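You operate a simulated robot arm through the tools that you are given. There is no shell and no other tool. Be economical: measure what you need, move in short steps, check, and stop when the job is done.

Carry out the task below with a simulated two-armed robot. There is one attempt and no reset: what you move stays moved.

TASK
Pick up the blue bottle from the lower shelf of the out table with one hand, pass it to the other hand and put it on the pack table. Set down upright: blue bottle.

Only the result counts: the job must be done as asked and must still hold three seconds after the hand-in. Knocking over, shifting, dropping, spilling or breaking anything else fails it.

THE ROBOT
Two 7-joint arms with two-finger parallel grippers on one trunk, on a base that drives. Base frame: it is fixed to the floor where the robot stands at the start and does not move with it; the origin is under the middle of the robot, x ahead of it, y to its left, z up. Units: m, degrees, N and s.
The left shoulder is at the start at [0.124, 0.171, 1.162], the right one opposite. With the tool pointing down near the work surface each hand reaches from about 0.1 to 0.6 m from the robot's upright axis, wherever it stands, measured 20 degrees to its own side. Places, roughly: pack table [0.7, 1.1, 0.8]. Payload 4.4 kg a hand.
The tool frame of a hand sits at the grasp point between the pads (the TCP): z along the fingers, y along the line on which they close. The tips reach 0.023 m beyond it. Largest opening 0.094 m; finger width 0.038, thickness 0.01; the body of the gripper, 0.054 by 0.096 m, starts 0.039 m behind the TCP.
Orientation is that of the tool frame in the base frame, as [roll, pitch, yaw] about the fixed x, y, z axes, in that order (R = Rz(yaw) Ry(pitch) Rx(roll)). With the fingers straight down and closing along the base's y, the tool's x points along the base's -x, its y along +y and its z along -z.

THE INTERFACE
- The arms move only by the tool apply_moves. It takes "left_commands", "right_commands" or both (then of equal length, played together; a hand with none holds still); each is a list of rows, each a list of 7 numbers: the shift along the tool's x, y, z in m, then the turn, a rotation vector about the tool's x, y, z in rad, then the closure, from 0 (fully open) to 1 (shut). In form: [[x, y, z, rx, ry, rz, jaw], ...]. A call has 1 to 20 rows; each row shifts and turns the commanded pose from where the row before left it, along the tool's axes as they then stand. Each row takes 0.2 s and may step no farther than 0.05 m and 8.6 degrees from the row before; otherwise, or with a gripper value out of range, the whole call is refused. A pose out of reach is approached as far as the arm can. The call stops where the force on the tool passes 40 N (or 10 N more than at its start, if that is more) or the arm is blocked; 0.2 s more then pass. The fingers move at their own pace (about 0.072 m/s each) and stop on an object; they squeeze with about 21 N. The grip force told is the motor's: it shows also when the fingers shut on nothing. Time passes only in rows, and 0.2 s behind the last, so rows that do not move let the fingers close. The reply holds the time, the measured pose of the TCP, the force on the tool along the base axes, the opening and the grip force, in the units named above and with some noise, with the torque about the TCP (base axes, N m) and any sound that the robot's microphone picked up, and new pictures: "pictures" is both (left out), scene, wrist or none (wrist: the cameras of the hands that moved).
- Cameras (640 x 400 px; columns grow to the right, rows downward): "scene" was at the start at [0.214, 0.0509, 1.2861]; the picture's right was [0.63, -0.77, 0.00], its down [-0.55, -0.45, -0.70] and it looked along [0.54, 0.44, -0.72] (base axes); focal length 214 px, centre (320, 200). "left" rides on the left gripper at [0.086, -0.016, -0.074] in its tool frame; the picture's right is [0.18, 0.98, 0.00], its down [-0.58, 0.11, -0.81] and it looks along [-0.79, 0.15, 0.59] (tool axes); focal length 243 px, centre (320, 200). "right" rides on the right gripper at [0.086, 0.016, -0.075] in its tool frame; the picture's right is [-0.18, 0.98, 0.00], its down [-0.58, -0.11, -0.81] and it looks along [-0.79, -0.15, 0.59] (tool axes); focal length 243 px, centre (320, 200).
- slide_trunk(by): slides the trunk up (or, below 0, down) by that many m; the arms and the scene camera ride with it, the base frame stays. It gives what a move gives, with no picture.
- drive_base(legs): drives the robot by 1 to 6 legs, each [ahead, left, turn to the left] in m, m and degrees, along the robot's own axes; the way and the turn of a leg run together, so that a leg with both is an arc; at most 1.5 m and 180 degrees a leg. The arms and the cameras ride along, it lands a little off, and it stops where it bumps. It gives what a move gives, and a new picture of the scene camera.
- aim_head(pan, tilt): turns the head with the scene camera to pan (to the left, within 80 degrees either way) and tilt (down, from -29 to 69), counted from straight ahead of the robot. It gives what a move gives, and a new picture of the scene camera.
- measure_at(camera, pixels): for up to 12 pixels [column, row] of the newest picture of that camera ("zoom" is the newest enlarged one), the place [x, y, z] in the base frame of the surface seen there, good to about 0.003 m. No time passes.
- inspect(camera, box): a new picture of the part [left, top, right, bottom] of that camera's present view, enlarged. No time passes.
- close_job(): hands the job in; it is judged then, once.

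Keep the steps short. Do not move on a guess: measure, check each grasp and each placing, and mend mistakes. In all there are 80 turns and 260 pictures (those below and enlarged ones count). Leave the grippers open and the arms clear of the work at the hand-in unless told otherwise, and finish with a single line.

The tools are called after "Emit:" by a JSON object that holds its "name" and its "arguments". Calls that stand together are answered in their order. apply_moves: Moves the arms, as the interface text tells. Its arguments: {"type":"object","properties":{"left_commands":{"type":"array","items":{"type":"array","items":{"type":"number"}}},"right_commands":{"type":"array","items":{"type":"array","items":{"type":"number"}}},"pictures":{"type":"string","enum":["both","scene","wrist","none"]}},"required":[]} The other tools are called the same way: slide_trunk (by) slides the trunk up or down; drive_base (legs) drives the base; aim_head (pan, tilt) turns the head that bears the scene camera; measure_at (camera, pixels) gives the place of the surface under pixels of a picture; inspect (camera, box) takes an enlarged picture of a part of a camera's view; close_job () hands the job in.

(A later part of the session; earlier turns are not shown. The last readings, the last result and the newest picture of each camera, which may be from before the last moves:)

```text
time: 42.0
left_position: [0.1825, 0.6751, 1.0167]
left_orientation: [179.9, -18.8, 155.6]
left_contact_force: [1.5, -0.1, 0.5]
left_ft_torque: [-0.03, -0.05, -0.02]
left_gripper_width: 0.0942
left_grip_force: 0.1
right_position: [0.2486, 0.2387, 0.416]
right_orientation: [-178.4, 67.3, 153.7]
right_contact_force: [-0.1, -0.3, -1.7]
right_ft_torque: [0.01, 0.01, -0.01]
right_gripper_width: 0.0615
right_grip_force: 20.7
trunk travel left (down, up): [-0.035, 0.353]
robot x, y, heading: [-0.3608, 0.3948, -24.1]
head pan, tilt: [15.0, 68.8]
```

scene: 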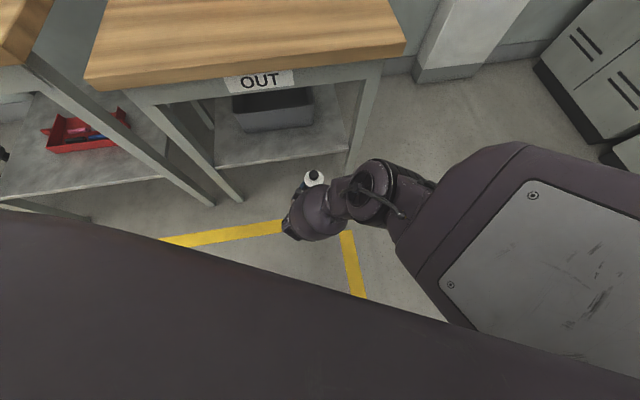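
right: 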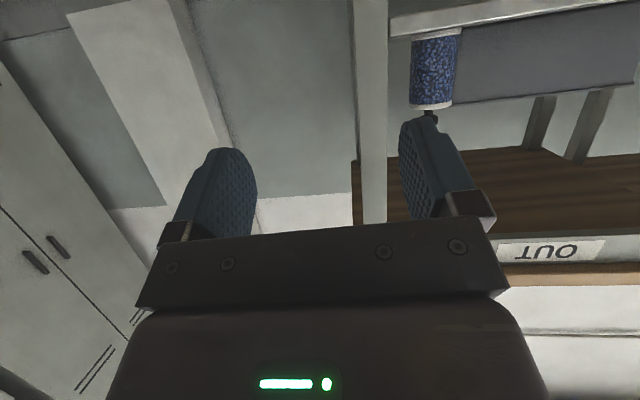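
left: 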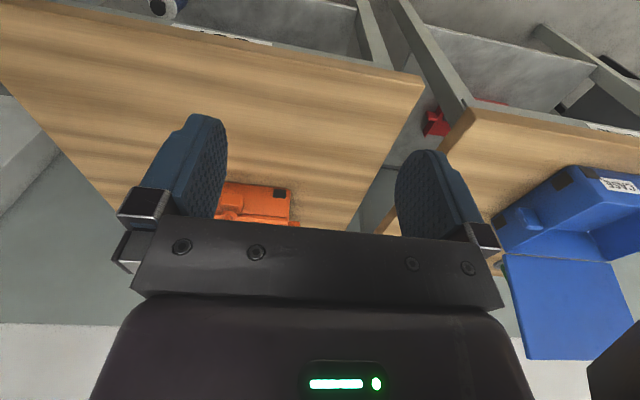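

The bottle came out cleanly and is held. I'll bring the trunk back to its starting height, then raise the right hand.

Emit:
{"name": "slide_trunk", "arguments": {"by": 0.14}}

Emit:
{"name": "apply_moves", "arguments": {"right_commands": [[-0.0369, 0, -0.01544, 0, 0, 0, 1], [-0.0369, 0, -0.01544, 0, 0, 0, 1], [-0.0369, 0, -0.01544, 0, 0, 0, 1], [-0.0369, 0, -0.01544, 0, 0, 0, 1], [-0.0369, 0, -0.01544, 0, 0, 0, 1], [-0.0369, 0, -0.01544, 0, 0, 0, 1]], "pictures": "none"}}

Emit:
{"name": "aim_head", "arguments": {"pan": 10, "tilt": 50}}

```text
time: 43.2
left_position: [0.175, 0.6785, 1.1381]
left_orientation: [179.9, -16.9, 155.6]
left_contact_force: [-0.3, -0.8, 0.7]
left_ft_torque: [-0.01, 0.01, -0.03]
left_gripper_width: 0.094
left_grip_force: 0.0
right_position: [0.2902, 0.0681, 0.5666]
right_orientation: [-163.6, 73.8, 157.7]
right_contact_force: [0.6, -0.4, -2.2]
right_ft_torque: [0.02, 0.01, 0.01]
right_gripper_width: 0.0616
right_grip_force: 20.8
trunk travel left (down, up): [-0.149, 0.239]
robot x, y, heading: [-0.364, 0.3935, -24.3]
head pan, tilt: [15.0, 68.8]
stopped: the arm was blocked; the commanded pose is now the measured one
```

```text
time: 44.6
left_position: [0.177, 0.6783, 1.1378]
left_orientation: [180.0, -17.1, 155.6]
left_contact_force: [-1.4, 0.2, 0.1]
left_ft_torque: [-0.04, -0.03, 0.0]
left_gripper_width: 0.0941
left_grip_force: 0.0
right_position: [0.2775, 0.1083, 0.8016]
right_orientation: [-164.3, 73.5, 157.3]
right_contact_force: [0.1, 0.8, -3.1]
right_ft_torque: [-0.02, 0.01, 0.02]
right_gripper_width: 0.0614
right_grip_force: 20.8
trunk travel left (down, up): [-0.149, 0.239]
robot x, y, heading: [-0.368, 0.3964, -24.7]
head pan, tilt: [15.0, 68.8]
```

```text
time: 45.5
left_position: [0.1782, 0.6783, 1.1358]
left_orientation: [179.9, -17.0, 155.6]
left_contact_force: [0.3, -0.3, -0.8]
left_ft_torque: [0.0, 0.03, -0.03]
left_gripper_width: 0.0941
left_grip_force: 0.0
right_position: [0.2783, 0.1082, 0.7988]
right_orientation: [-164.4, 73.4, 157.1]
right_contact_force: [0.0, -0.6, -2.4]
right_ft_torque: [0.02, 0.04, -0.03]
right_gripper_width: 0.0616
right_grip_force: 21.3
trunk travel left (down, up): [-0.149, 0.239]
robot x, y, heading: [-0.3638, 0.3906, -24.5]
head pan, tilt: [10.0, 50.0]
```

scene: 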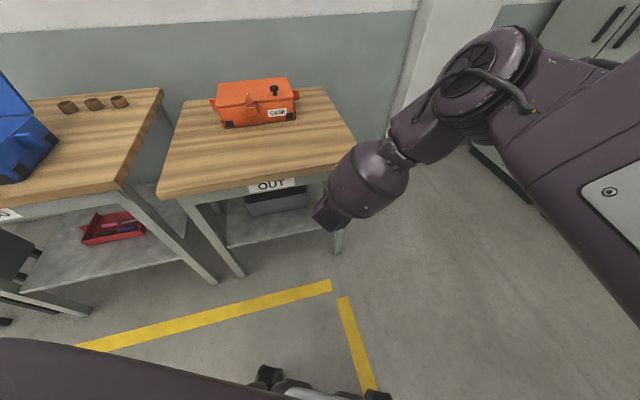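

The right arm has the bottle at z≈0.80, but the wrist tipped about 8° during the slide. I'll rotate it back so the bottle is upright, then pull the hand 0.16 closer to the robot.

Emit:
{"name": "apply_moves", "arguments": {"right_commands": [[0, 0, 0, -0.0136, 0.058, 0.0312, 1], [0, 0, 0, -0.0136, 0.058, 0.0312, 1], [0.01544, 0, -0.0369, 0, 0, 0, 1], [0.01544, 0, -0.0369, 0, 0, 0, 1], [0.01544, 0, -0.0369, 0, 0, 0, 1], [0.01544, 0, -0.0369, 0, 0, 0, 1], [0, 0, 0, 0, 0, 0, 1]], "pictures": "both"}}

```text
time: 47.0
left_position: [0.1787, 0.6778, 1.1362]
left_orientation: [180.0, -17.2, 155.7]
left_contact_force: [0.1, -0.4, -0.2]
left_ft_torque: [0.03, 0.0, 0.0]
left_gripper_width: 0.0937
left_grip_force: 0.1
right_position: [0.1509, 0.1997, 0.8025]
right_orientation: [-178.8, 67.3, 143.6]
right_contact_force: [0.0, -0.9, -2.2]
right_ft_torque: [0.02, 0.02, -0.01]
right_gripper_width: 0.0617
right_grip_force: 20.7
trunk travel left (down, up): [-0.149, 0.239]
robot x, y, heading: [-0.3667, 0.3935, -24.2]
head pan, tilt: [10.0, 50.0]
```

scene: 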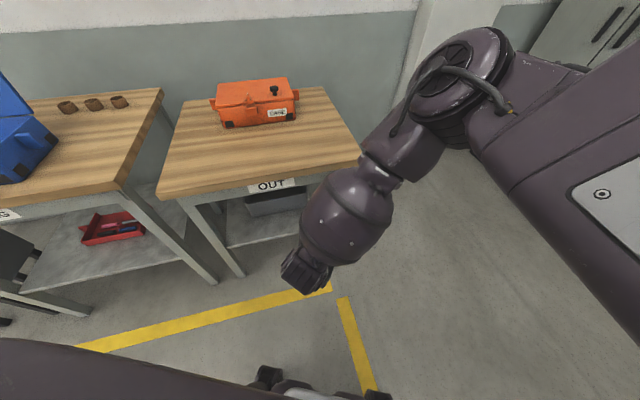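
right: 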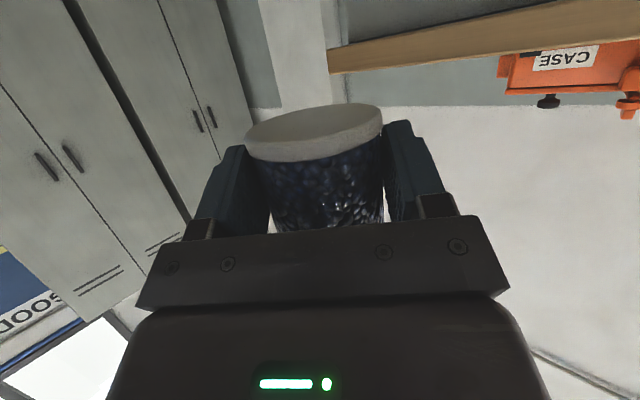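

The bottle is upright in the right hand, but the forearm hides it from the scene camera. I'll measure the forearm to see how much room the left hand has from above.

Emit:
{"name": "measure_at", "arguments": {"camera": "scene", "pixels": [[345, 200], [320, 190], [370, 210], [305, 215], [335, 240], [300, 260], [320, 280], [385, 170], [400, 150], [345, 175], [430, 150], [325, 175]]}}

```text
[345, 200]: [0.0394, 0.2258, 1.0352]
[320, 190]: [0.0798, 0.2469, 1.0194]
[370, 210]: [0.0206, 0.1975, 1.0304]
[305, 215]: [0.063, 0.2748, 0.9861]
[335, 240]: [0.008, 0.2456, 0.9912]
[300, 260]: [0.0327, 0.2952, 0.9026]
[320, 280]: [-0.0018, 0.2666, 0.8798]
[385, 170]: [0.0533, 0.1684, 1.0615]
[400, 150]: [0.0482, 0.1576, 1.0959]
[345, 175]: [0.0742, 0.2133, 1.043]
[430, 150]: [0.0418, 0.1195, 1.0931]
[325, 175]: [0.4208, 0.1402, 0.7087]
```

The forearm sits right behind and above the bottle, leaving little room for the left hand. I'll yaw the right hand to the left, keeping the bottle upright, so its forearm goes off to the right.

Emit:
{"name": "apply_moves", "arguments": {"right_commands": [[0, 0, 0, -0.1338, -0.0012, -0.056, 1], [0, 0, 0, -0.1338, -0.0012, -0.056, 1], [0, 0, 0, -0.1338, -0.0012, -0.056, 1], [0, 0, 0, -0.1338, -0.0012, -0.056, 1], [0, 0, 0, -0.1338, -0.0012, -0.056, 1], [0, 0, 0, -0.1338, -0.0012, -0.056, 1], [0, 0, 0, 0, 0, 0, 1]], "pictures": "scene"}}

```text
time: 48.2
left_position: [0.1773, 0.6774, 1.1361]
left_orientation: [179.9, -17.1, 155.6]
left_contact_force: [0.0, 0.6, -0.6]
left_ft_torque: [0.01, 0.0, 0.02]
left_gripper_width: 0.0939
left_grip_force: 0.1
right_position: [0.1513, 0.1519, 0.7982]
right_orientation: [171.2, 64.0, 159.0]
right_contact_force: [-1.3, -0.1, -1.9]
right_ft_torque: [-0.01, 0.07, 0.0]
right_gripper_width: 0.0612
right_grip_force: 21.1
right hand out of reach, approached as far as the arm can: row 5
trunk travel left (down, up): [-0.149, 0.239]
robot x, y, heading: [-0.3671, 0.3969, -24.6]
head pan, tilt: [10.0, 50.0]
stopped in row 5 (right hand): the arm was blocked; the commanded pose is now the measured one
```

scene: 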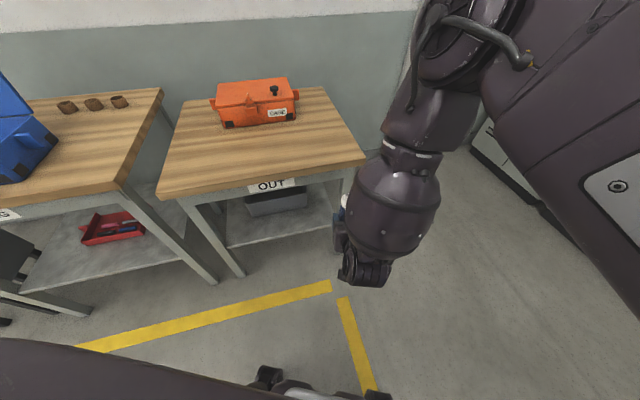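

The yaw stopped after about 25°, but now the bottle shows left of the forearm at (343,205). I'll re-level the bottle and see where the forearm stands.

Emit:
{"name": "apply_moves", "arguments": {"right_commands": [[0, 0, 0, 0.0149, -0.0264, -0.0349, 1], [0, 0, 0, 0.0149, -0.0264, -0.0349, 1], [0, 0, 0, 0, 0, 0, 1]], "pictures": "both"}}

Emit:
{"name": "inspect", "arguments": {"camera": "scene", "box": [280, 120, 460, 300]}}

```text
time: 49.0
left_position: [0.1761, 0.6787, 1.1358]
left_orientation: [179.9, -17.1, 155.6]
left_contact_force: [0.6, 0.1, 0.4]
left_ft_torque: [0.01, 0.01, 0.0]
left_gripper_width: 0.0939
left_grip_force: 0.0
right_position: [0.1514, 0.1535, 0.7998]
right_orientation: [-178.8, 67.5, 168.2]
right_contact_force: [-0.2, -0.2, -2.0]
right_ft_torque: [-0.02, -0.01, -0.01]
right_gripper_width: 0.0616
right_grip_force: 21.3
trunk travel left (down, up): [-0.149, 0.239]
robot x, y, heading: [-0.3691, 0.3987, -24.4]
head pan, tilt: [10.0, 50.0]
```

scene: 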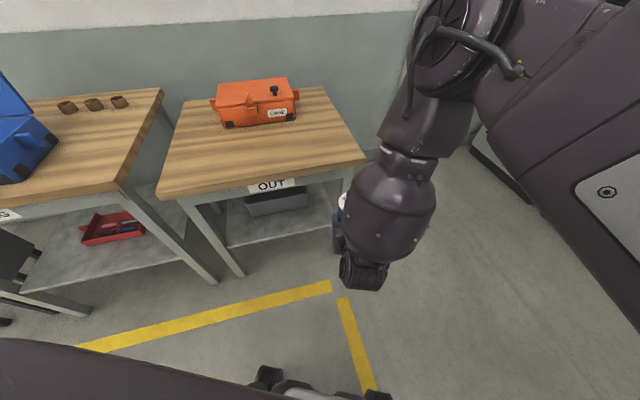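
right: 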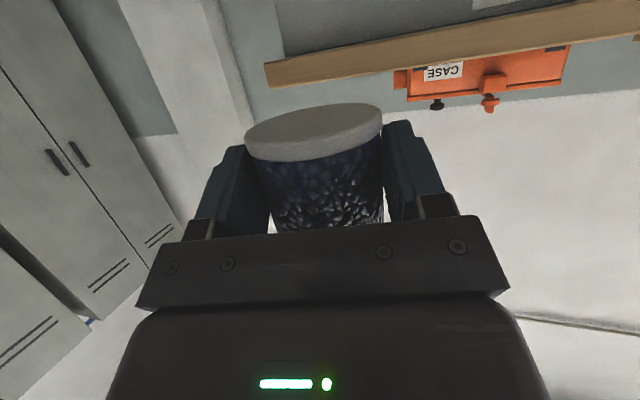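

```text
2.22 times, centred on (370, 210) of scene
```

zoom: 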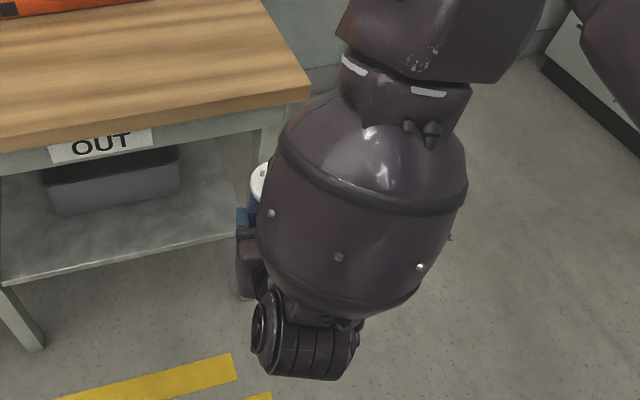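

The bottle is upright again. I'll measure its top and the forearm surface for the left-hand approach.

Emit:
{"name": "measure_at", "arguments": {"camera": "zoom", "pixels": [[262, 174], [256, 188], [253, 200], [285, 150], [300, 130], [370, 130], [330, 190], [350, 80], [360, 40], [420, 60], [243, 260], [265, 235]]}}

```text
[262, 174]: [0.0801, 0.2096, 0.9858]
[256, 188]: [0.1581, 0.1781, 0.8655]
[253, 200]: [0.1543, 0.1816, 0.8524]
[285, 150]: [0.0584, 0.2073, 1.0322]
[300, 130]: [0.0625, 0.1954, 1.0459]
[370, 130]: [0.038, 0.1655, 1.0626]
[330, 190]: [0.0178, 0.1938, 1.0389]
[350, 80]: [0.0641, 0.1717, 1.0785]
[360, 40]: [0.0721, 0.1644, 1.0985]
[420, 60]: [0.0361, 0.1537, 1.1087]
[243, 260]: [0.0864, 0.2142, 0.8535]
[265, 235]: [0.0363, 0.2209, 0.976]
```

I'll measure the elbow and upper link too, since they may overhang the bottle.

Emit:
{"name": "measure_at", "arguments": {"camera": "scene", "pixels": [[405, 110], [410, 80], [415, 60], [425, 40], [430, 20], [430, 90], [460, 90], [480, 60], [395, 135], [420, 10]]}}

```text
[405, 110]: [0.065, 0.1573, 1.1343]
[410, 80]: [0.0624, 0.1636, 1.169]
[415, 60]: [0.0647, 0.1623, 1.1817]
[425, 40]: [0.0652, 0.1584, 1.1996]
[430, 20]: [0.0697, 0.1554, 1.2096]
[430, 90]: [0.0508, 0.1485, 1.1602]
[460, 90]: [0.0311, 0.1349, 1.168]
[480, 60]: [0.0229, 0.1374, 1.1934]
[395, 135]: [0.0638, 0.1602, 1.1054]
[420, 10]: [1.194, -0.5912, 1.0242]
```

The forearm stands nearly vertical behind the bottle. The left hand should therefore come in from the front and above, with the tool pointing back and down 45°, gripping the top of the body above the right fingers. I'll rotate the left hand to that orientation first (yaw about +34°, pitch to -45°).

Emit:
{"name": "apply_moves", "arguments": {"left_commands": [[0, 0, 0, 0.035, 0, -0.1147, 0], [0, 0, 0, 0.035, 0, -0.1147, 0], [0, 0, 0, 0.035, 0, -0.1147, 0], [0, 0, 0, 0.035, 0, -0.1147, 0], [0, 0, 0, 0.035, 0, -0.1147, 0], [0, 0, 0, 0, 0.12, 0, 0], [0, 0, 0, 0, 0.12, 0, 0], [0, 0, 0, 0, 0.12, 0, 0], [0, 0, 0, 0, 0.12, 0, 0], [0, 0, 0, 0, 0, 0, 0]], "pictures": "none"}}

```text
time: 51.2
left_position: [0.1771, 0.6772, 1.1376]
left_orientation: [179.8, -41.1, -169.9]
left_contact_force: [0.3, 0.4, -0.3]
left_ft_torque: [0.0, 0.01, 0.0]
left_gripper_width: 0.0938
left_grip_force: 0.1
left hand out of reach, approached as far as the arm can: row 9
right_position: [0.1507, 0.1532, 0.7997]
right_orientation: [-178.6, 67.3, 168.4]
right_contact_force: [0.5, -0.1, -1.7]
right_ft_torque: [0.03, -0.02, 0.05]
right_gripper_width: 0.0615
right_grip_force: 21.3
trunk travel left (down, up): [-0.149, 0.239]
robot x, y, heading: [-0.3631, 0.3953, -24.6]
head pan, tilt: [10.0, 50.0]
```

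The left hand now points back-down at 41°. I'll move it to a standoff in front of and above the bottle.

Emit:
{"name": "apply_moves", "arguments": {"left_commands": [[-0.0108, -0.0429, 0.0105, 0, 0, 0, 0], [-0.0108, -0.0429, 0.0105, 0, 0, 0, 0], [-0.0108, -0.0429, 0.0105, 0, 0, 0, 0], [-0.0108, -0.0429, 0.0105, 0, 0, 0, 0], [-0.0108, -0.0429, 0.0105, 0, 0, 0, 0], [-0.0108, -0.0429, 0.0105, 0, 0, 0, 0], [-0.0108, -0.0429, 0.0105, 0, 0, 0, 0], [-0.0108, -0.0429, 0.0105, 0, 0, 0, 0], [-0.0108, -0.0429, 0.0105, 0, 0, 0, 0], [-0.0108, -0.0429, 0.0105, 0, 0, 0, 0], [-0.0108, -0.0429, 0.0105, 0, 0, 0, 0], [-0.0108, -0.0429, 0.0105, 0, 0, 0, 0]], "pictures": "both"}}

```text
time: 53.8
left_position: [0.2248, 0.3188, 1.0044]
left_orientation: [179.9, -41.1, -169.9]
left_contact_force: [0.0, 0.2, 0.3]
left_ft_torque: [0.03, -0.02, -0.04]
left_gripper_width: 0.0943
left_grip_force: 0.0
left hand out of reach, approached as far as the arm can: row 9, 10, 11, 12
right_position: [0.1512, 0.1543, 0.7999]
right_orientation: [-178.6, 67.5, 168.3]
right_contact_force: [-0.7, 0.5, -2.5]
right_ft_torque: [0.02, 0.0, -0.01]
right_gripper_width: 0.0616
right_grip_force: 20.6
trunk travel left (down, up): [-0.149, 0.239]
robot x, y, heading: [-0.3643, 0.3979, -24.6]
head pan, tilt: [10.0, 50.0]
```

scene: 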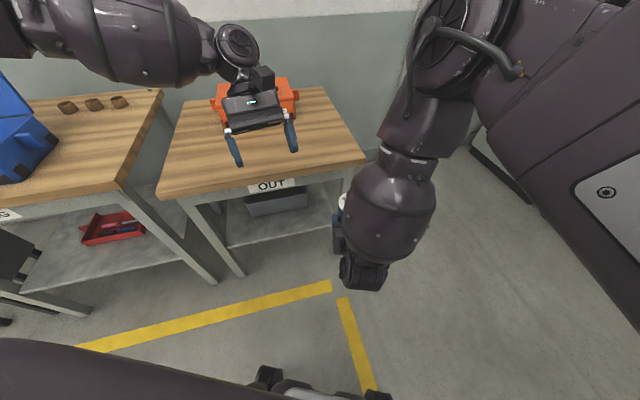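
left: 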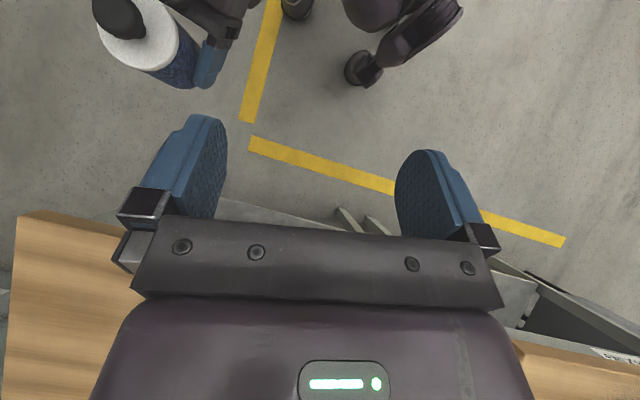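

The left arm is at its limit near (0.225, 0.319, 1.004). I'll bring the bottle to it by shifting the right hand 0.12 to the robot's left.

Emit:
{"name": "apply_moves", "arguments": {"right_commands": [[-0.0026, 0.0295, 0.0062, 0, 0, 0, 1], [-0.0026, 0.0295, 0.0062, 0, 0, 0, 1], [-0.0026, 0.0295, 0.0062, 0, 0, 0, 1], [-0.0026, 0.0295, 0.0062, 0, 0, 0, 1], [0, 0, 0, 0, 0, 0, 1]], "pictures": "scene"}}

Emit:
{"name": "inspect", "arguments": {"camera": "left", "box": [0, 0, 640, 400]}}

```text
time: 55.0
left_position: [0.2247, 0.3198, 1.0052]
left_orientation: [180.0, -41.0, -169.9]
left_contact_force: [0.3, -0.5, -0.8]
left_ft_torque: [-0.01, 0.01, 0.01]
left_gripper_width: 0.0943
left_grip_force: 0.0
right_position: [0.2011, 0.2435, 0.7863]
right_orientation: [179.9, 65.9, 163.8]
right_contact_force: [-0.2, -0.5, -2.3]
right_ft_torque: [0.01, 0.03, -0.02]
right_gripper_width: 0.0615
right_grip_force: 20.8
trunk travel left (down, up): [-0.149, 0.239]
robot x, y, heading: [-0.3649, 0.3981, -24.6]
head pan, tilt: [10.0, 50.0]
```

scene: 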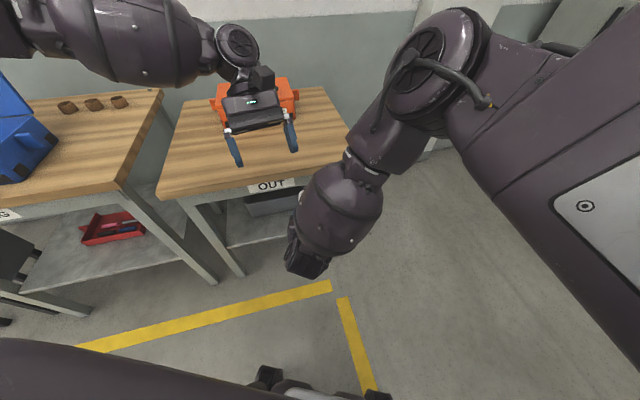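

```text
1.00 times, centred on (320, 200) of left (not enlarged: the box is as wide or as high as the picture)
```

zoom: 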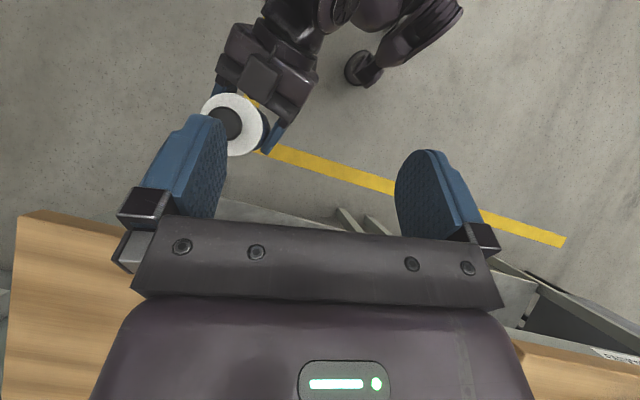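

The left camera now sees the bottle at (228,123). I'll measure the knob, the body top and the right gripper.

Emit:
{"name": "measure_at", "arguments": {"camera": "left", "pixels": [[228, 123], [210, 105], [250, 115], [240, 150], [256, 128], [262, 140], [262, 75], [225, 90], [270, 145], [300, 70]]}}

```text
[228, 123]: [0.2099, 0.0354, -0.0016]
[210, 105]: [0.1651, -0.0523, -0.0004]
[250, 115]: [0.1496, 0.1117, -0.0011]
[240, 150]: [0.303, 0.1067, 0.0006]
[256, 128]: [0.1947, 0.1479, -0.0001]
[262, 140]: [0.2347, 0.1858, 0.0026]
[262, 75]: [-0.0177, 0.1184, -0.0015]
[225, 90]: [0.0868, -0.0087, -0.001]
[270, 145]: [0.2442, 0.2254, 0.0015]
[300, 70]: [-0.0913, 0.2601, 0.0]
```

Those readings came from the older left picture. I'll use the new enlarged one instead.

Emit:
{"name": "measure_at", "arguments": {"camera": "zoom", "pixels": [[228, 123], [210, 105], [250, 115], [240, 150], [256, 128], [262, 140], [262, 75], [235, 97], [270, 145], [300, 70]]}}

```text
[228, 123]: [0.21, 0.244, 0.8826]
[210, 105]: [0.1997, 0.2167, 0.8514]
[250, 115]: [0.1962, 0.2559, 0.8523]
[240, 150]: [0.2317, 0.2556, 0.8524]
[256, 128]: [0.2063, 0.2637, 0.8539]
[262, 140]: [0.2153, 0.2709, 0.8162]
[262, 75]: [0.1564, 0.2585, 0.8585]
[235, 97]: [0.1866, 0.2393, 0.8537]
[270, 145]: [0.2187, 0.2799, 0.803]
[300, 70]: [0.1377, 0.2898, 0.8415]
```

The knob centre is at (0.210, 0.241) with its top at z≈0.885, and the body top is at 0.853. I'll move the left hand to a standoff along its approach line, testing the reach.

Emit:
{"name": "apply_moves", "arguments": {"left_commands": [[-0.0317, -0.025, 0.0112, 0, 0, 0, 0], [-0.0317, -0.025, 0.0112, 0, 0, 0, 0], [-0.0317, -0.025, 0.0112, 0, 0, 0, 0], [0, 0, 0, 0, 0, 0, 0]], "pictures": "both"}}

```text
time: 56.0
left_position: [0.2429, 0.3431, 0.963]
left_orientation: [179.9, -41.2, -169.8]
left_contact_force: [0.0, 0.2, -0.2]
left_ft_torque: [0.0, 0.01, 0.02]
left_gripper_width: 0.0941
left_grip_force: 0.1
left hand out of reach, approached as far as the arm can: row 1, 2, 3
right_position: [0.2018, 0.243, 0.7854]
right_orientation: [180.0, 65.8, 164.1]
right_contact_force: [-0.9, 0.8, -1.6]
right_ft_torque: [0.03, 0.01, 0.02]
right_gripper_width: 0.0614
right_grip_force: 21.2
trunk travel left (down, up): [-0.149, 0.239]
robot x, y, heading: [-0.3658, 0.3925, -24.4]
head pan, tilt: [10.0, 50.0]
```

scene: 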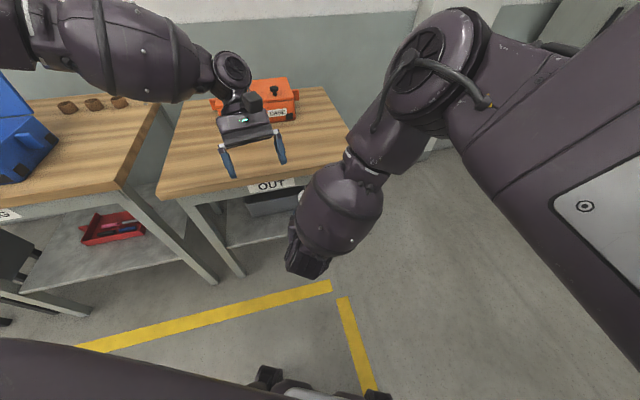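
left: 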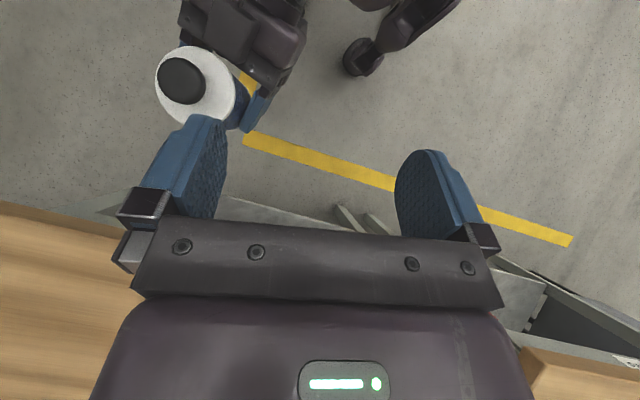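

That orientation limits the left arm. Going by the grasp-time picture, when the right hand is lower relative to the shoulder its forearm leans away and the space above the bottle is open. I'll lower the right hand about 0.2 m to z≈0.585.

Emit:
{"name": "apply_moves", "arguments": {"right_commands": [[0.034, 0, 0.0218, 0, -0.005, 0, 1], [0.034, 0, 0.0218, 0, -0.005, 0, 1], [0.034, 0, 0.0218, 0, -0.005, 0, 1], [0.034, 0, 0.0218, 0, -0.005, 0, 1], [0.034, 0, 0.0218, 0, -0.005, 0, 1], [0, 0, 0, 0, 0, 0, 1]], "pictures": "none"}}

Emit:
{"name": "aim_head", "arguments": {"pan": 10, "tilt": 58}}

```text
time: 57.4
left_position: [0.2422, 0.3432, 0.9653]
left_orientation: [-180.0, -41.2, -169.9]
left_contact_force: [-0.4, 0.8, -0.1]
left_ft_torque: [0.03, -0.03, 0.02]
left_gripper_width: 0.0941
left_grip_force: 0.1
right_position: [0.2442, 0.2501, 0.6019]
right_orientation: [-177.7, 68.9, 168.9]
right_contact_force: [0.4, -0.6, -2.1]
right_ft_torque: [-0.01, 0.01, 0.0]
right_gripper_width: 0.0614
right_grip_force: 20.7
trunk travel left (down, up): [-0.149, 0.239]
robot x, y, heading: [-0.363, 0.3957, -24.7]
head pan, tilt: [10.0, 50.0]
```

```text
time: 58.1
left_position: [0.2433, 0.3429, 0.9636]
left_orientation: [179.9, -41.1, -169.9]
left_contact_force: [0.6, -0.2, 0.8]
left_ft_torque: [-0.05, -0.05, 0.0]
left_gripper_width: 0.0939
left_grip_force: 0.1
right_position: [0.2417, 0.2511, 0.6]
right_orientation: [-177.4, 68.6, 169.0]
right_contact_force: [0.0, 0.6, -2.2]
right_ft_torque: [0.01, 0.04, -0.04]
right_gripper_width: 0.0614
right_grip_force: 20.8
trunk travel left (down, up): [-0.149, 0.239]
robot x, y, heading: [-0.3579, 0.3951, -24.7]
head pan, tilt: [10.0, 58.0]
```

scene: 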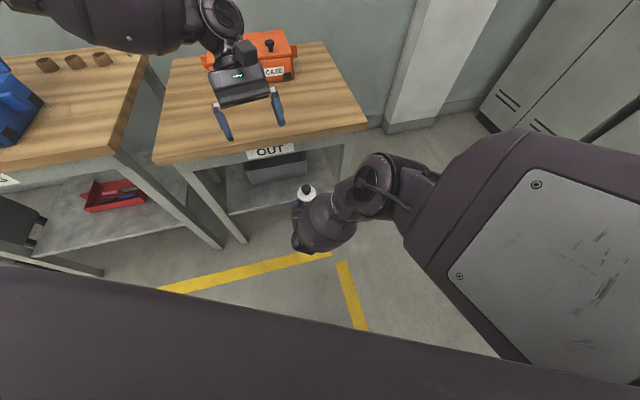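

Now the bottle's top is free at (306,192), with the forearm off to the right and behind. I'll measure its surroundings.

Emit:
{"name": "inspect", "arguments": {"camera": "scene", "box": [260, 140, 440, 260]}}

Emit:
{"name": "measure_at", "arguments": {"camera": "scene", "pixels": [[306, 188], [299, 195], [314, 194], [325, 205], [345, 205], [318, 210], [340, 185], [345, 178], [365, 160], [385, 155], [355, 185], [305, 225]]}}

```text
3.33 times, centred on (350, 200) of scene
```

zoom: 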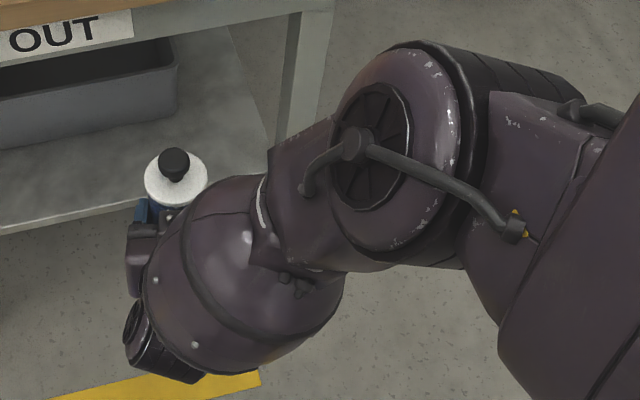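

```text
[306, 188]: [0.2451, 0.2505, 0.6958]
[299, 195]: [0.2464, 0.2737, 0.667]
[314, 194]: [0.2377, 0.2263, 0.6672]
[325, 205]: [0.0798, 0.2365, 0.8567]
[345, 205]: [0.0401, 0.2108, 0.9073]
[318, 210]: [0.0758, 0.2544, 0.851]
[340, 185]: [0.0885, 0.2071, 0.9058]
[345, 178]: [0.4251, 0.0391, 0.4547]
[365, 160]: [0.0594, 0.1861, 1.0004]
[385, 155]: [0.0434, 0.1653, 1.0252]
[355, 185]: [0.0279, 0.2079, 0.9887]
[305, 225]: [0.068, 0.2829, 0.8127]
```

The forearm is over 0.15 m behind the bottle now, so a top-down left grasp fits. I'll turn the left hand to nearly straight down with its closing axis parallel to the right hand's.

Emit:
{"name": "apply_moves", "arguments": {"left_commands": [[0, 0, 0, 0, -0.125, 0, 0], [0, 0, 0, 0, -0.125, 0, 0], [0, 0, 0, 0, -0.125, 0, 0], [0, 0, 0, 0, -0.125, 0, 0], [0, 0, 0, -0.0264, 0, 0.119, 0], [0, 0, 0, -0.0264, 0, 0.119, 0], [0, 0, 0, -0.0264, 0, 0.119, 0], [0, 0, 0, 0, 0, 0, 0]], "pictures": "none"}}

```text
time: 59.9
left_position: [0.2428, 0.3415, 0.9632]
left_orientation: [179.9, -12.4, 169.0]
left_contact_force: [-0.1, 0.8, 1.0]
left_ft_torque: [0.02, 0.01, 0.04]
left_gripper_width: 0.0938
left_grip_force: 0.0
right_position: [0.2428, 0.2503, 0.6007]
right_orientation: [-177.6, 68.7, 168.7]
right_contact_force: [-0.2, -1.2, -2.5]
right_ft_torque: [0.01, 0.03, 0.02]
right_gripper_width: 0.0615
right_grip_force: 21.1
trunk travel left (down, up): [-0.149, 0.239]
robot x, y, heading: [-0.3628, 0.3943, -24.7]
head pan, tilt: [10.0, 58.0]
```

Orientation achieved. I'll go to a standoff 0.13 m back along the tool axis above the bottle.

Emit:
{"name": "apply_moves", "arguments": {"left_commands": [[-0.0185, -0.0179, 0.0311, 0, 0, 0, 0], [-0.0185, -0.0179, 0.0311, 0, 0, 0, 0], [-0.0185, -0.0179, 0.0311, 0, 0, 0, 0], [-0.0185, -0.0179, 0.0311, 0, 0, 0, 0], [-0.0185, -0.0179, 0.0311, 0, 0, 0, 0], [0, 0, 0, 0, 0, 0, 0]], "pictures": "both"}}

```text
time: 61.3
left_position: [0.2487, 0.3736, 0.8768]
left_orientation: [179.9, -12.5, 169.0]
left_contact_force: [-1.0, -0.4, 0.0]
left_ft_torque: [-0.01, -0.02, 0.01]
left_gripper_width: 0.0942
left_grip_force: 0.1
left hand out of reach, approached as far as the arm can: row 1, 2, 3, 4, 5
right_position: [0.2438, 0.2511, 0.5995]
right_orientation: [-177.6, 68.6, 168.8]
right_contact_force: [0.7, 0.0, -2.3]
right_ft_torque: [-0.02, 0.01, 0.03]
right_gripper_width: 0.0615
right_grip_force: 21.4
trunk travel left (down, up): [-0.149, 0.239]
robot x, y, heading: [-0.358, 0.3977, -24.6]
head pan, tilt: [10.0, 58.0]
```

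scene: 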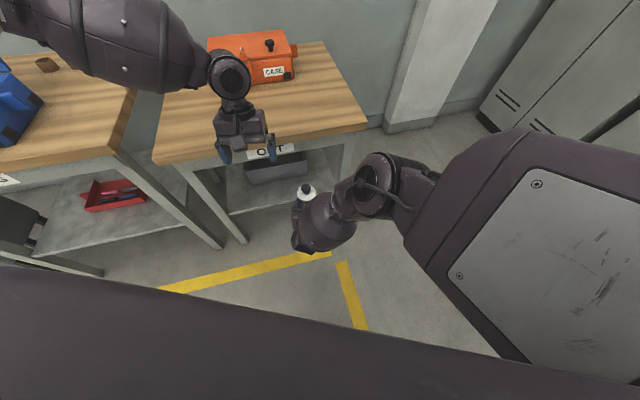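
left: 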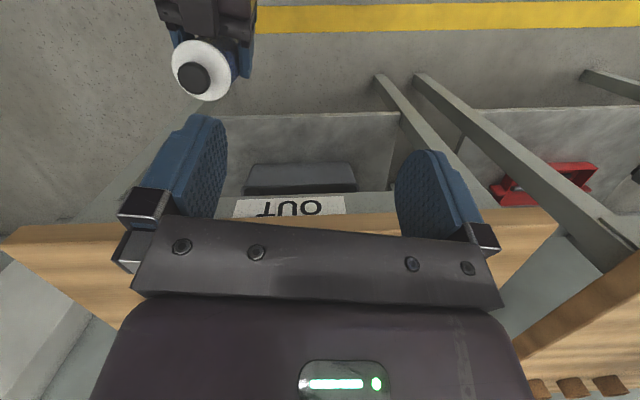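

The left arm is still limited, and the tilt and yaw relative to the robot seem to cost reach. I'll set it to neutral, straight down and aligned with the robot, then move over the bottle.

Emit:
{"name": "apply_moves", "arguments": {"left_commands": [[0, 0, 0, 0, -0.109, 0, 0], [0, 0, 0, 0, -0.109, 0, 0], [0, 0, 0, 0, 0, 0.1185, 0], [0, 0, 0, 0, 0, 0.1185, 0], [-0.0137, -0.0281, 0.0193, 0, 0, 0, 0], [-0.0137, -0.0281, 0.0193, 0, 0, 0, 0], [-0.0137, -0.0281, 0.0193, 0, 0, 0, 0], [-0.0137, -0.0281, 0.0193, 0, 0, 0, 0], [0, 0, 0, 0, 0, 0, 0]], "pictures": "scene"}}

```text
time: 63.3
left_position: [0.2469, 0.3615, 0.8729]
left_orientation: [-180.0, -0.1, 155.4]
left_contact_force: [-0.8, 0.6, 0.2]
left_ft_torque: [0.02, -0.01, 0.0]
left_gripper_width: 0.0942
left_grip_force: 0.1
left hand out of reach, approached as far as the arm can: row 5, 6, 7, 8
right_position: [0.2434, 0.251, 0.5998]
right_orientation: [-177.6, 68.7, 168.9]
right_contact_force: [-0.2, -0.7, -2.0]
right_ft_torque: [-0.03, 0.07, -0.05]
right_gripper_width: 0.0617
right_grip_force: 21.0
trunk travel left (down, up): [-0.149, 0.239]
robot x, y, heading: [-0.3622, 0.399, -24.3]
head pan, tilt: [10.0, 58.0]
```

scene: 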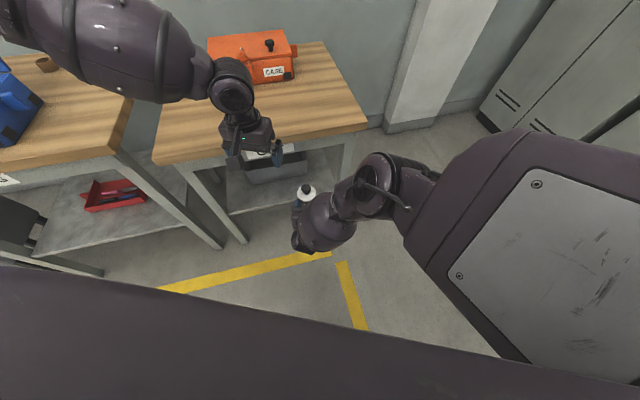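

I'll try another path: pull the left hand back toward the robot, then go down, to find a better arm posture.

Emit:
{"name": "apply_moves", "arguments": {"left_commands": [[0.04, 0.01, 0, 0, 0, 0, 0], [0.04, 0.01, 0, 0, 0, 0, 0], [0.04, 0.01, 0, 0, 0, 0, 0], [0, 0, 0.03, 0, 0, 0, 0], [0, 0, 0.03, 0, 0, 0, 0], [0, 0, 0.03, 0, 0, 0, 0], [0, 0, 0, 0, 0, 0, 0]], "pictures": "scene"}}

Emit:
{"name": "measure_at", "arguments": {"camera": "scene", "pixels": [[100, 60], [160, 60], [60, 40], [20, 20], [230, 80], [130, 20]]}}

```text
time: 64.9
left_position: [0.1501, 0.4418, 0.7876]
left_orientation: [-179.9, -0.1, 155.5]
left_contact_force: [-0.5, -0.1, 0.9]
left_ft_torque: [0.05, -0.03, -0.03]
left_gripper_width: 0.0938
left_grip_force: 0.1
left hand out of reach, approached as far as the arm can: row 6
right_position: [0.2433, 0.2512, 0.5985]
right_orientation: [-177.5, 68.7, 168.8]
right_contact_force: [0.1, -0.3, -3.0]
right_ft_torque: [-0.02, 0.02, 0.02]
right_gripper_width: 0.0614
right_grip_force: 21.3
trunk travel left (down, up): [-0.149, 0.239]
robot x, y, heading: [-0.3621, 0.3911, -24.4]
head pan, tilt: [10.0, 58.0]
```

scene: 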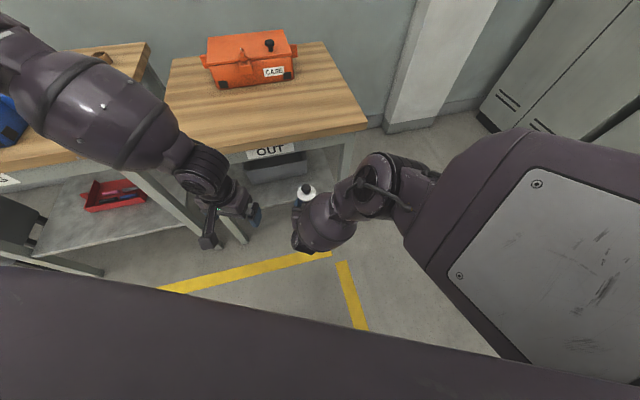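

```text
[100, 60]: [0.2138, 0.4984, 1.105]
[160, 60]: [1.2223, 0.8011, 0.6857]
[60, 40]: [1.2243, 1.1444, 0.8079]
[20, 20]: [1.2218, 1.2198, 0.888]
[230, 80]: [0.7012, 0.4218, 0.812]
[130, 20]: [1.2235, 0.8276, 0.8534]
```

The left arm's elbow posture is unfavourable. The right arm got low from a high inner pose, so I'll take the left hand up, inward, and later descend in mirror fashion. First up and in, above and ahead of the right elbow.

Emit:
{"name": "apply_moves", "arguments": {"left_commands": [[0, 0, -0.045, 0, 0, 0, 0], [0, 0, -0.045, 0, 0, 0, 0], [0, 0, -0.045, 0, 0, 0, 0], [0, 0, -0.045, 0, 0, 0, 0], [0, 0, -0.045, 0, 0, 0, 0], [0, 0, -0.045, 0, 0, 0, 0], [0, 0, -0.045, 0, 0, 0, 0], [0, 0, -0.045, 0, 0, 0, 0], [-0.022, -0.043, 0, 0, 0, 0, 0], [-0.022, -0.043, 0, 0, 0, 0, 0], [-0.022, -0.043, 0, 0, 0, 0, 0], [-0.022, -0.043, 0, 0, 0, 0, 0], [-0.022, -0.043, 0, 0, 0, 0, 0], [0, 0, 0, 0, 0, 0, 0]], "pictures": "scene"}}

```text
time: 67.9
left_position: [0.1628, 0.2903, 1.147]
left_orientation: [180.0, 0.0, 155.5]
left_contact_force: [0.4, 0.1, -0.6]
left_ft_torque: [0.02, 0.01, -0.01]
left_gripper_width: 0.0937
left_grip_force: 0.1
left hand out of reach, approached as far as the arm can: row 12, 13
right_position: [0.2421, 0.2512, 0.5995]
right_orientation: [-177.7, 68.7, 168.7]
right_contact_force: [-0.7, 0.1, -2.7]
right_ft_torque: [0.02, 0.04, 0.05]
right_gripper_width: 0.0613
right_grip_force: 21.0
trunk travel left (down, up): [-0.149, 0.239]
robot x, y, heading: [-0.3645, 0.3941, -24.5]
head pan, tilt: [10.0, 58.0]
```

scene: 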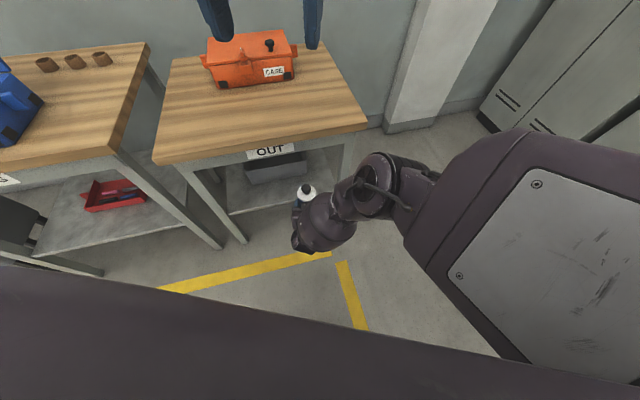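

I'll look at the left arm's posture.

Emit:
{"name": "aim_head", "arguments": {"pan": 25, "tilt": 5}}

```text
time: 69.2
left_position: [0.1616, 0.2898, 1.1467]
left_orientation: [-180.0, -0.1, 155.6]
left_contact_force: [0.0, 0.1, 0.7]
left_ft_torque: [-0.01, 0.0, 0.02]
left_gripper_width: 0.0942
left_grip_force: 0.0
right_position: [0.2429, 0.2513, 0.5987]
right_orientation: [-177.7, 68.6, 168.6]
right_contact_force: [-0.4, -0.4, -2.2]
right_ft_torque: [-0.01, 0.03, -0.01]
right_gripper_width: 0.0614
right_grip_force: 20.9
trunk travel left (down, up): [-0.149, 0.239]
robot x, y, heading: [-0.3639, 0.3959, -24.5]
head pan, tilt: [25.0, 5.0]
```

scene: 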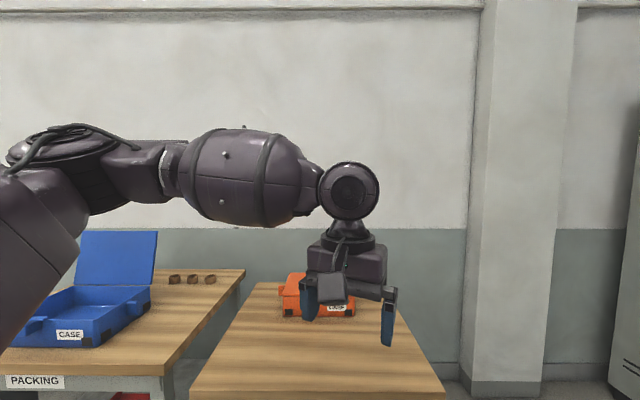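

The left arm's elbow is out to the left, so it can't reach far inward. But it reached straight down at robot-frame (0.445, 0.258, z 0.79). I'll bring the bottle there with the right hand: left 0.13, back 0.15, up 0.12.

Emit:
{"name": "apply_moves", "arguments": {"right_commands": [[-0.0116, 0.0268, -0.0253, 0, 0, 0, 1], [-0.0116, 0.0268, -0.0253, 0, 0, 0, 1], [-0.0116, 0.0268, -0.0253, 0, 0, 0, 1], [-0.0116, 0.0268, -0.0253, 0, 0, 0, 1], [-0.0116, 0.0268, -0.0253, 0, 0, 0, 1], [-0.0116, 0.0268, -0.0253, 0, 0, 0, 1], [0, 0, 0, 0, 0, 0, 1]], "pictures": "none"}}

Emit:
{"name": "aim_head", "arguments": {"pan": 25, "tilt": 55}}

```text
time: 70.2
left_position: [0.1625, 0.2902, 1.1462]
left_orientation: [179.9, -0.1, 155.5]
left_contact_force: [-0.2, -0.2, -0.3]
left_ft_torque: [0.04, -0.01, 0.04]
left_gripper_width: 0.094
left_grip_force: 0.1
right_position: [0.2158, 0.2683, 0.6645]
right_orientation: [-169.8, 68.8, 167.2]
right_contact_force: [-1.2, -0.5, -2.5]
right_ft_torque: [-0.01, 0.01, -0.01]
right_gripper_width: 0.0613
right_grip_force: 20.5
trunk travel left (down, up): [-0.149, 0.239]
robot x, y, heading: [-0.3619, 0.3973, -24.5]
head pan, tilt: [25.0, 5.0]
stopped in row 5 (right hand): the arm was blocked; the commanded pose is now the measured one
```

```text
time: 71.4
left_position: [0.1621, 0.2903, 1.1461]
left_orientation: [-180.0, -0.1, 155.5]
left_contact_force: [0.0, 0.3, -0.2]
left_ft_torque: [-0.01, 0.02, 0.01]
left_gripper_width: 0.094
left_grip_force: 0.1
right_position: [0.2148, 0.2686, 0.6638]
right_orientation: [-169.8, 68.9, 167.1]
right_contact_force: [0.5, -0.2, -1.9]
right_ft_torque: [0.01, 0.03, 0.0]
right_gripper_width: 0.0614
right_grip_force: 21.5
trunk travel left (down, up): [-0.149, 0.239]
robot x, y, heading: [-0.3652, 0.394, -24.6]
head pan, tilt: [25.0, 55.0]
```

scene: 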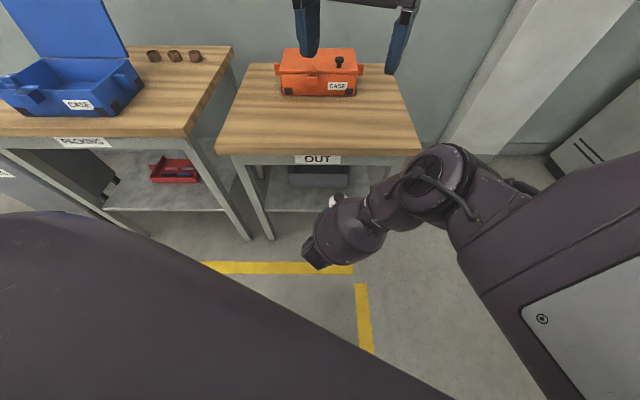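

The right arm is blocked here too. In this posture the two arms can't overlap comfortably. So I'll set the bottle briefly on the out table's free front area and re-grasp it with the right hand pointing inward, which suits the arm. The left can then take it from the other side. First I'll move the left hand outward while testing an inward tilt of 45°, and level and raise the right hand.

Emit:
{"name": "apply_moves", "arguments": {"left_commands": [[0, 0.03, 0, 0.131, 0, 0, 0], [0, 0.03, 0, 0.131, 0, 0, 0], [0, 0.03, 0, 0.131, 0, 0, 0], [0, 0.03, 0, 0.131, 0, 0, 0], [0, 0.03, 0, 0.131, 0, 0, 0], [0, 0.03, 0, 0.131, 0, 0, 0], [0, 0, 0, 0, 0, 0, 0]], "right_commands": [[0, 0, 0, -0.0215, 0.0333, 0.0506, 1], [-0.0354, -0.006, -0.0147, 0, 0, 0, 1], [-0.0354, -0.006, -0.0147, 0, 0, 0, 1], [-0.0354, -0.006, -0.0147, 0, 0, 0, 1], [-0.0354, -0.006, -0.0147, 0, 0, 0, 1], [-0.0354, -0.006, -0.0147, 0, 0, 0, 1], [-0.02, 0, -0.0083, 0, 0, 0, 1]], "pictures": "scene"}}

```text
time: 73.0
left_position: [0.2296, 0.4415, 1.0907]
left_orientation: [-134.9, 0.0, 155.5]
left_contact_force: [-0.5, -1.0, -0.4]
left_ft_torque: [0.02, 0.02, 0.0]
left_gripper_width: 0.0941
left_grip_force: 0.1
right_position: [0.1992, 0.2324, 0.8625]
right_orientation: [-176.4, 65.8, 159.8]
right_contact_force: [0.9, -0.6, -1.6]
right_ft_torque: [0.02, 0.07, -0.01]
right_gripper_width: 0.0615
right_grip_force: 20.1
trunk travel left (down, up): [-0.149, 0.239]
robot x, y, heading: [-0.3643, 0.3966, -24.4]
head pan, tilt: [25.0, 55.0]
```

scene: 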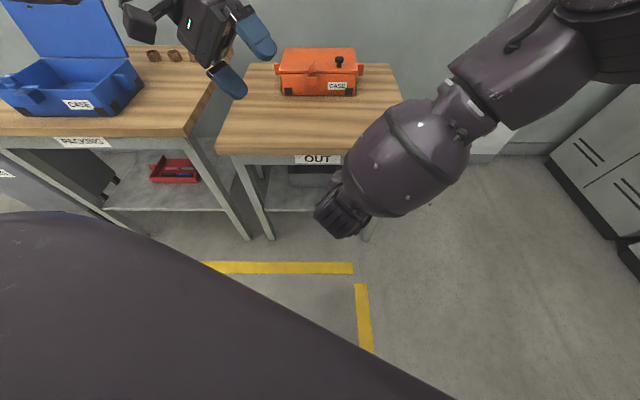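

The left wrist tilts inward 45° with no trouble. The right hand is at z 0.8625 with the bottle bottom at about 0.83. I'll level the bottle and drive forward to bring it over the out table's front area, around (0.475, 0.17).

Emit:
{"name": "apply_moves", "arguments": {"right_commands": [[0, 0, 0, -0.0063, -0.0253, 0.0157, 1], [0, 0, 0, 0, 0, 0, 1]], "pictures": "none"}}

Emit:
{"name": "drive_base", "arguments": {"legs": [[0.268, 0.0556, 0]]}}

Emit:
{"name": "inspect", "arguments": {"camera": "right", "box": [0, 0, 640, 400]}}

```text
time: 73.6
left_position: [0.2293, 0.4407, 1.092]
left_orientation: [-135.0, -0.1, 155.5]
left_contact_force: [0.0, -0.2, 0.6]
left_ft_torque: [0.0, -0.01, -0.03]
left_gripper_width: 0.094
left_grip_force: 0.0
right_position: [0.2027, 0.2334, 0.8691]
right_orientation: [179.6, 67.9, 156.3]
right_contact_force: [-0.7, 0.3, -2.6]
right_ft_torque: [0.0, 0.0, 0.0]
right_gripper_width: 0.0615
right_grip_force: 20.3
trunk travel left (down, up): [-0.149, 0.239]
robot x, y, heading: [-0.3632, 0.3963, -24.6]
head pan, tilt: [25.0, 55.0]
```

```text
time: 75.5
left_position: [0.4944, 0.3809, 1.0898]
left_orientation: [-135.0, -0.2, 155.7]
left_contact_force: [-0.4, -0.3, -0.8]
left_ft_torque: [-0.02, 0.02, 0.01]
left_gripper_width: 0.0941
left_grip_force: 0.0
right_position: [0.4705, 0.1747, 0.8732]
right_orientation: [178.7, 68.2, 155.5]
right_contact_force: [0.1, -0.1, -2.3]
right_ft_torque: [0.01, 0.02, -0.01]
right_gripper_width: 0.0616
right_grip_force: 21.0
trunk travel left (down, up): [-0.149, 0.239]
robot x, y, heading: [-0.1002, 0.335, -24.4]
head pan, tilt: [25.0, 55.0]
```

scene: 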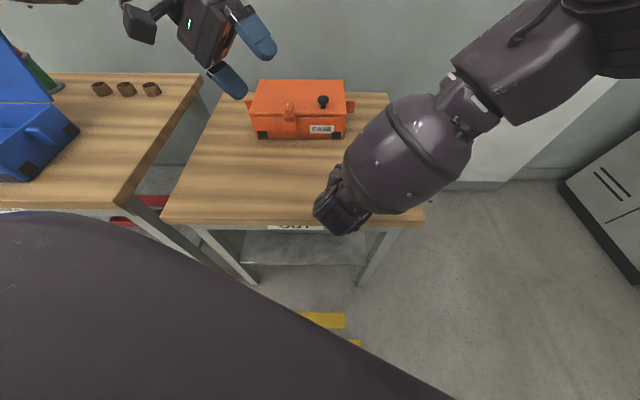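

```text
1.00 times, centred on (320, 200) of right (not enlarged: the box is as wide or as high as the picture)
```

zoom: 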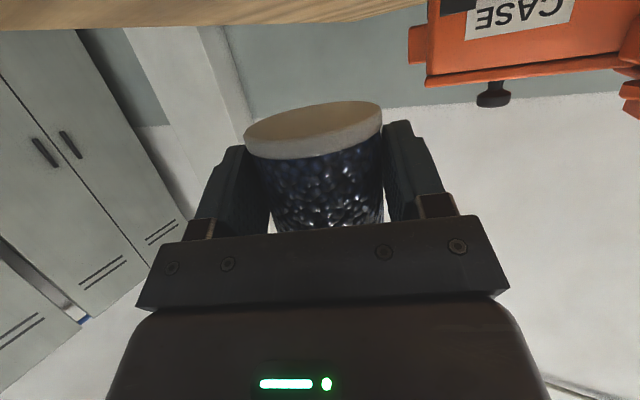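

The bottle is over the table, but the wrist camera would come close to the table edge. I'll back up 0.02, level the bottle, and lower most of the way.

Emit:
{"name": "drive_base", "arguments": {"legs": [[-0.022, 0, 0]]}}

Emit:
{"name": "apply_moves", "arguments": {"right_commands": [[0, 0, 0, 0.0065, 0.0159, -0.0159, 1], [0.0185, 0, 0.00766, 0, 0, 0, 1], [0.0185, 0, 0.00766, 0, 0, 0, 1], [0.009, 0, 0.0037, 0, 0, 0, 1], [0, 0, 0, 0, 0, 0, 1]], "pictures": "wrist"}}

```text
time: 76.3
left_position: [0.4726, 0.3914, 1.0897]
left_orientation: [-135.0, 0.0, 155.8]
left_contact_force: [-0.1, 0.3, 1.1]
left_ft_torque: [0.0, -0.03, 0.03]
left_gripper_width: 0.0939
left_grip_force: 0.1
right_position: [0.4492, 0.1813, 0.8723]
right_orientation: [178.7, 68.1, 155.2]
right_contact_force: [-0.4, 0.1, -2.3]
right_ft_torque: [-0.01, 0.03, 0.0]
right_gripper_width: 0.0613
right_grip_force: 21.5
trunk travel left (down, up): [-0.149, 0.239]
robot x, y, heading: [-0.1261, 0.3435, -24.2]
head pan, tilt: [25.0, 55.0]
```

scene: 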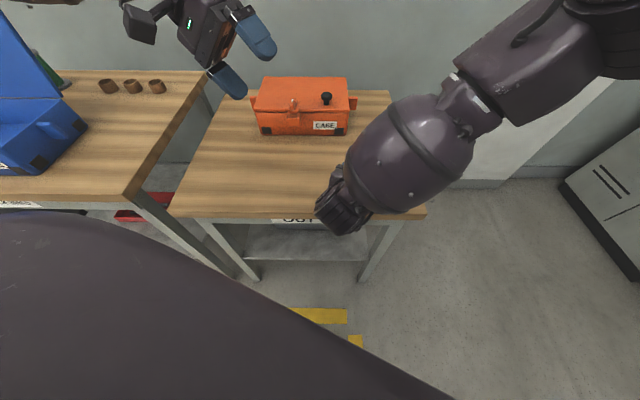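

```text
time: 77.5
left_position: [0.4738, 0.3917, 1.0912]
left_orientation: [-134.9, -0.1, 155.9]
left_contact_force: [0.4, -0.5, -0.8]
left_ft_torque: [0.01, -0.03, 0.0]
left_gripper_width: 0.094
left_grip_force: 0.0
right_position: [0.4514, 0.1841, 0.8227]
right_orientation: [-178.8, 67.3, 157.6]
right_contact_force: [0.4, -0.2, -1.7]
right_ft_torque: [-0.01, 0.04, -0.01]
right_gripper_width: 0.0615
right_grip_force: 20.4
trunk travel left (down, up): [-0.149, 0.239]
robot x, y, heading: [-0.1215, 0.3418, -24.1]
head pan, tilt: [25.0, 55.0]
```

right: 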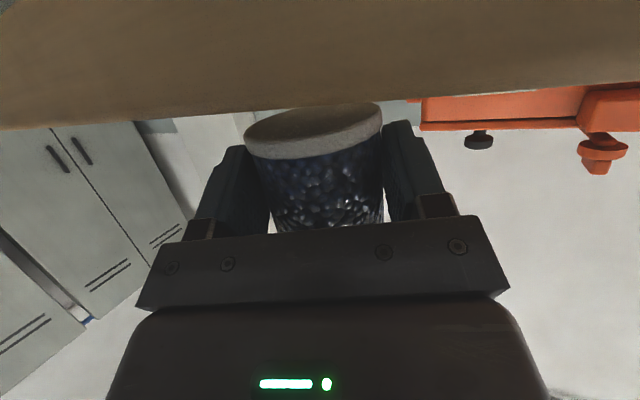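

The bottle is upright with about 12 mm to go. I'll lower in 3 mm steps and read the force.

Emit:
{"name": "apply_moves", "arguments": {"right_commands": [[0.0028, 0, 0.00115, 0, 0, 0, 1], [0.0028, 0, 0.00115, 0, 0, 0, 1], [0.0028, 0, 0.00115, 0, 0, 0, 1], [0.0028, 0, 0.00115, 0, 0, 0, 1], [0, 0, 0, 0, 0, 0, 1]], "pictures": "none"}}

```text
time: 78.7
left_position: [0.4742, 0.3901, 1.0911]
left_orientation: [-135.0, 0.0, 155.8]
left_contact_force: [0.9, 0.1, 0.2]
left_ft_torque: [-0.01, 0.0, -0.01]
left_gripper_width: 0.094
left_grip_force: 0.0
right_position: [0.4505, 0.1811, 0.8102]
right_orientation: [-178.8, 67.3, 157.7]
right_contact_force: [-0.1, -0.3, -2.1]
right_ft_torque: [0.0, 0.03, 0.0]
right_gripper_width: 0.0613
right_grip_force: 20.9
trunk travel left (down, up): [-0.149, 0.239]
robot x, y, heading: [-0.1206, 0.3445, -24.3]
head pan, tilt: [25.0, 55.0]
```

No contact yet at z 0.810. I'll continue in smaller steps.

Emit:
{"name": "apply_moves", "arguments": {"right_commands": [[0.0014, 0, 0.0006, 0, 0, 0, 1], [0.0014, 0, 0.0006, 0, 0, 0, 1], [0, 0, 0, 0, 0, 0, 1]], "pictures": "none"}}

```text
time: 79.5
left_position: [0.4739, 0.3913, 1.0907]
left_orientation: [-135.0, -0.1, 155.9]
left_contact_force: [-0.9, 0.1, -0.2]
left_ft_torque: [-0.04, 0.01, 0.0]
left_gripper_width: 0.0942
left_grip_force: 0.1
right_position: [0.4498, 0.181, 0.8093]
right_orientation: [-178.9, 67.3, 157.6]
right_contact_force: [0.7, -0.5, 4.3]
right_ft_torque: [0.15, -0.23, -0.01]
right_gripper_width: 0.0615
right_grip_force: 21.1
trunk travel left (down, up): [-0.149, 0.239]
robot x, y, heading: [-0.1178, 0.3439, -24.3]
head pan, tilt: [25.0, 55.0]
```

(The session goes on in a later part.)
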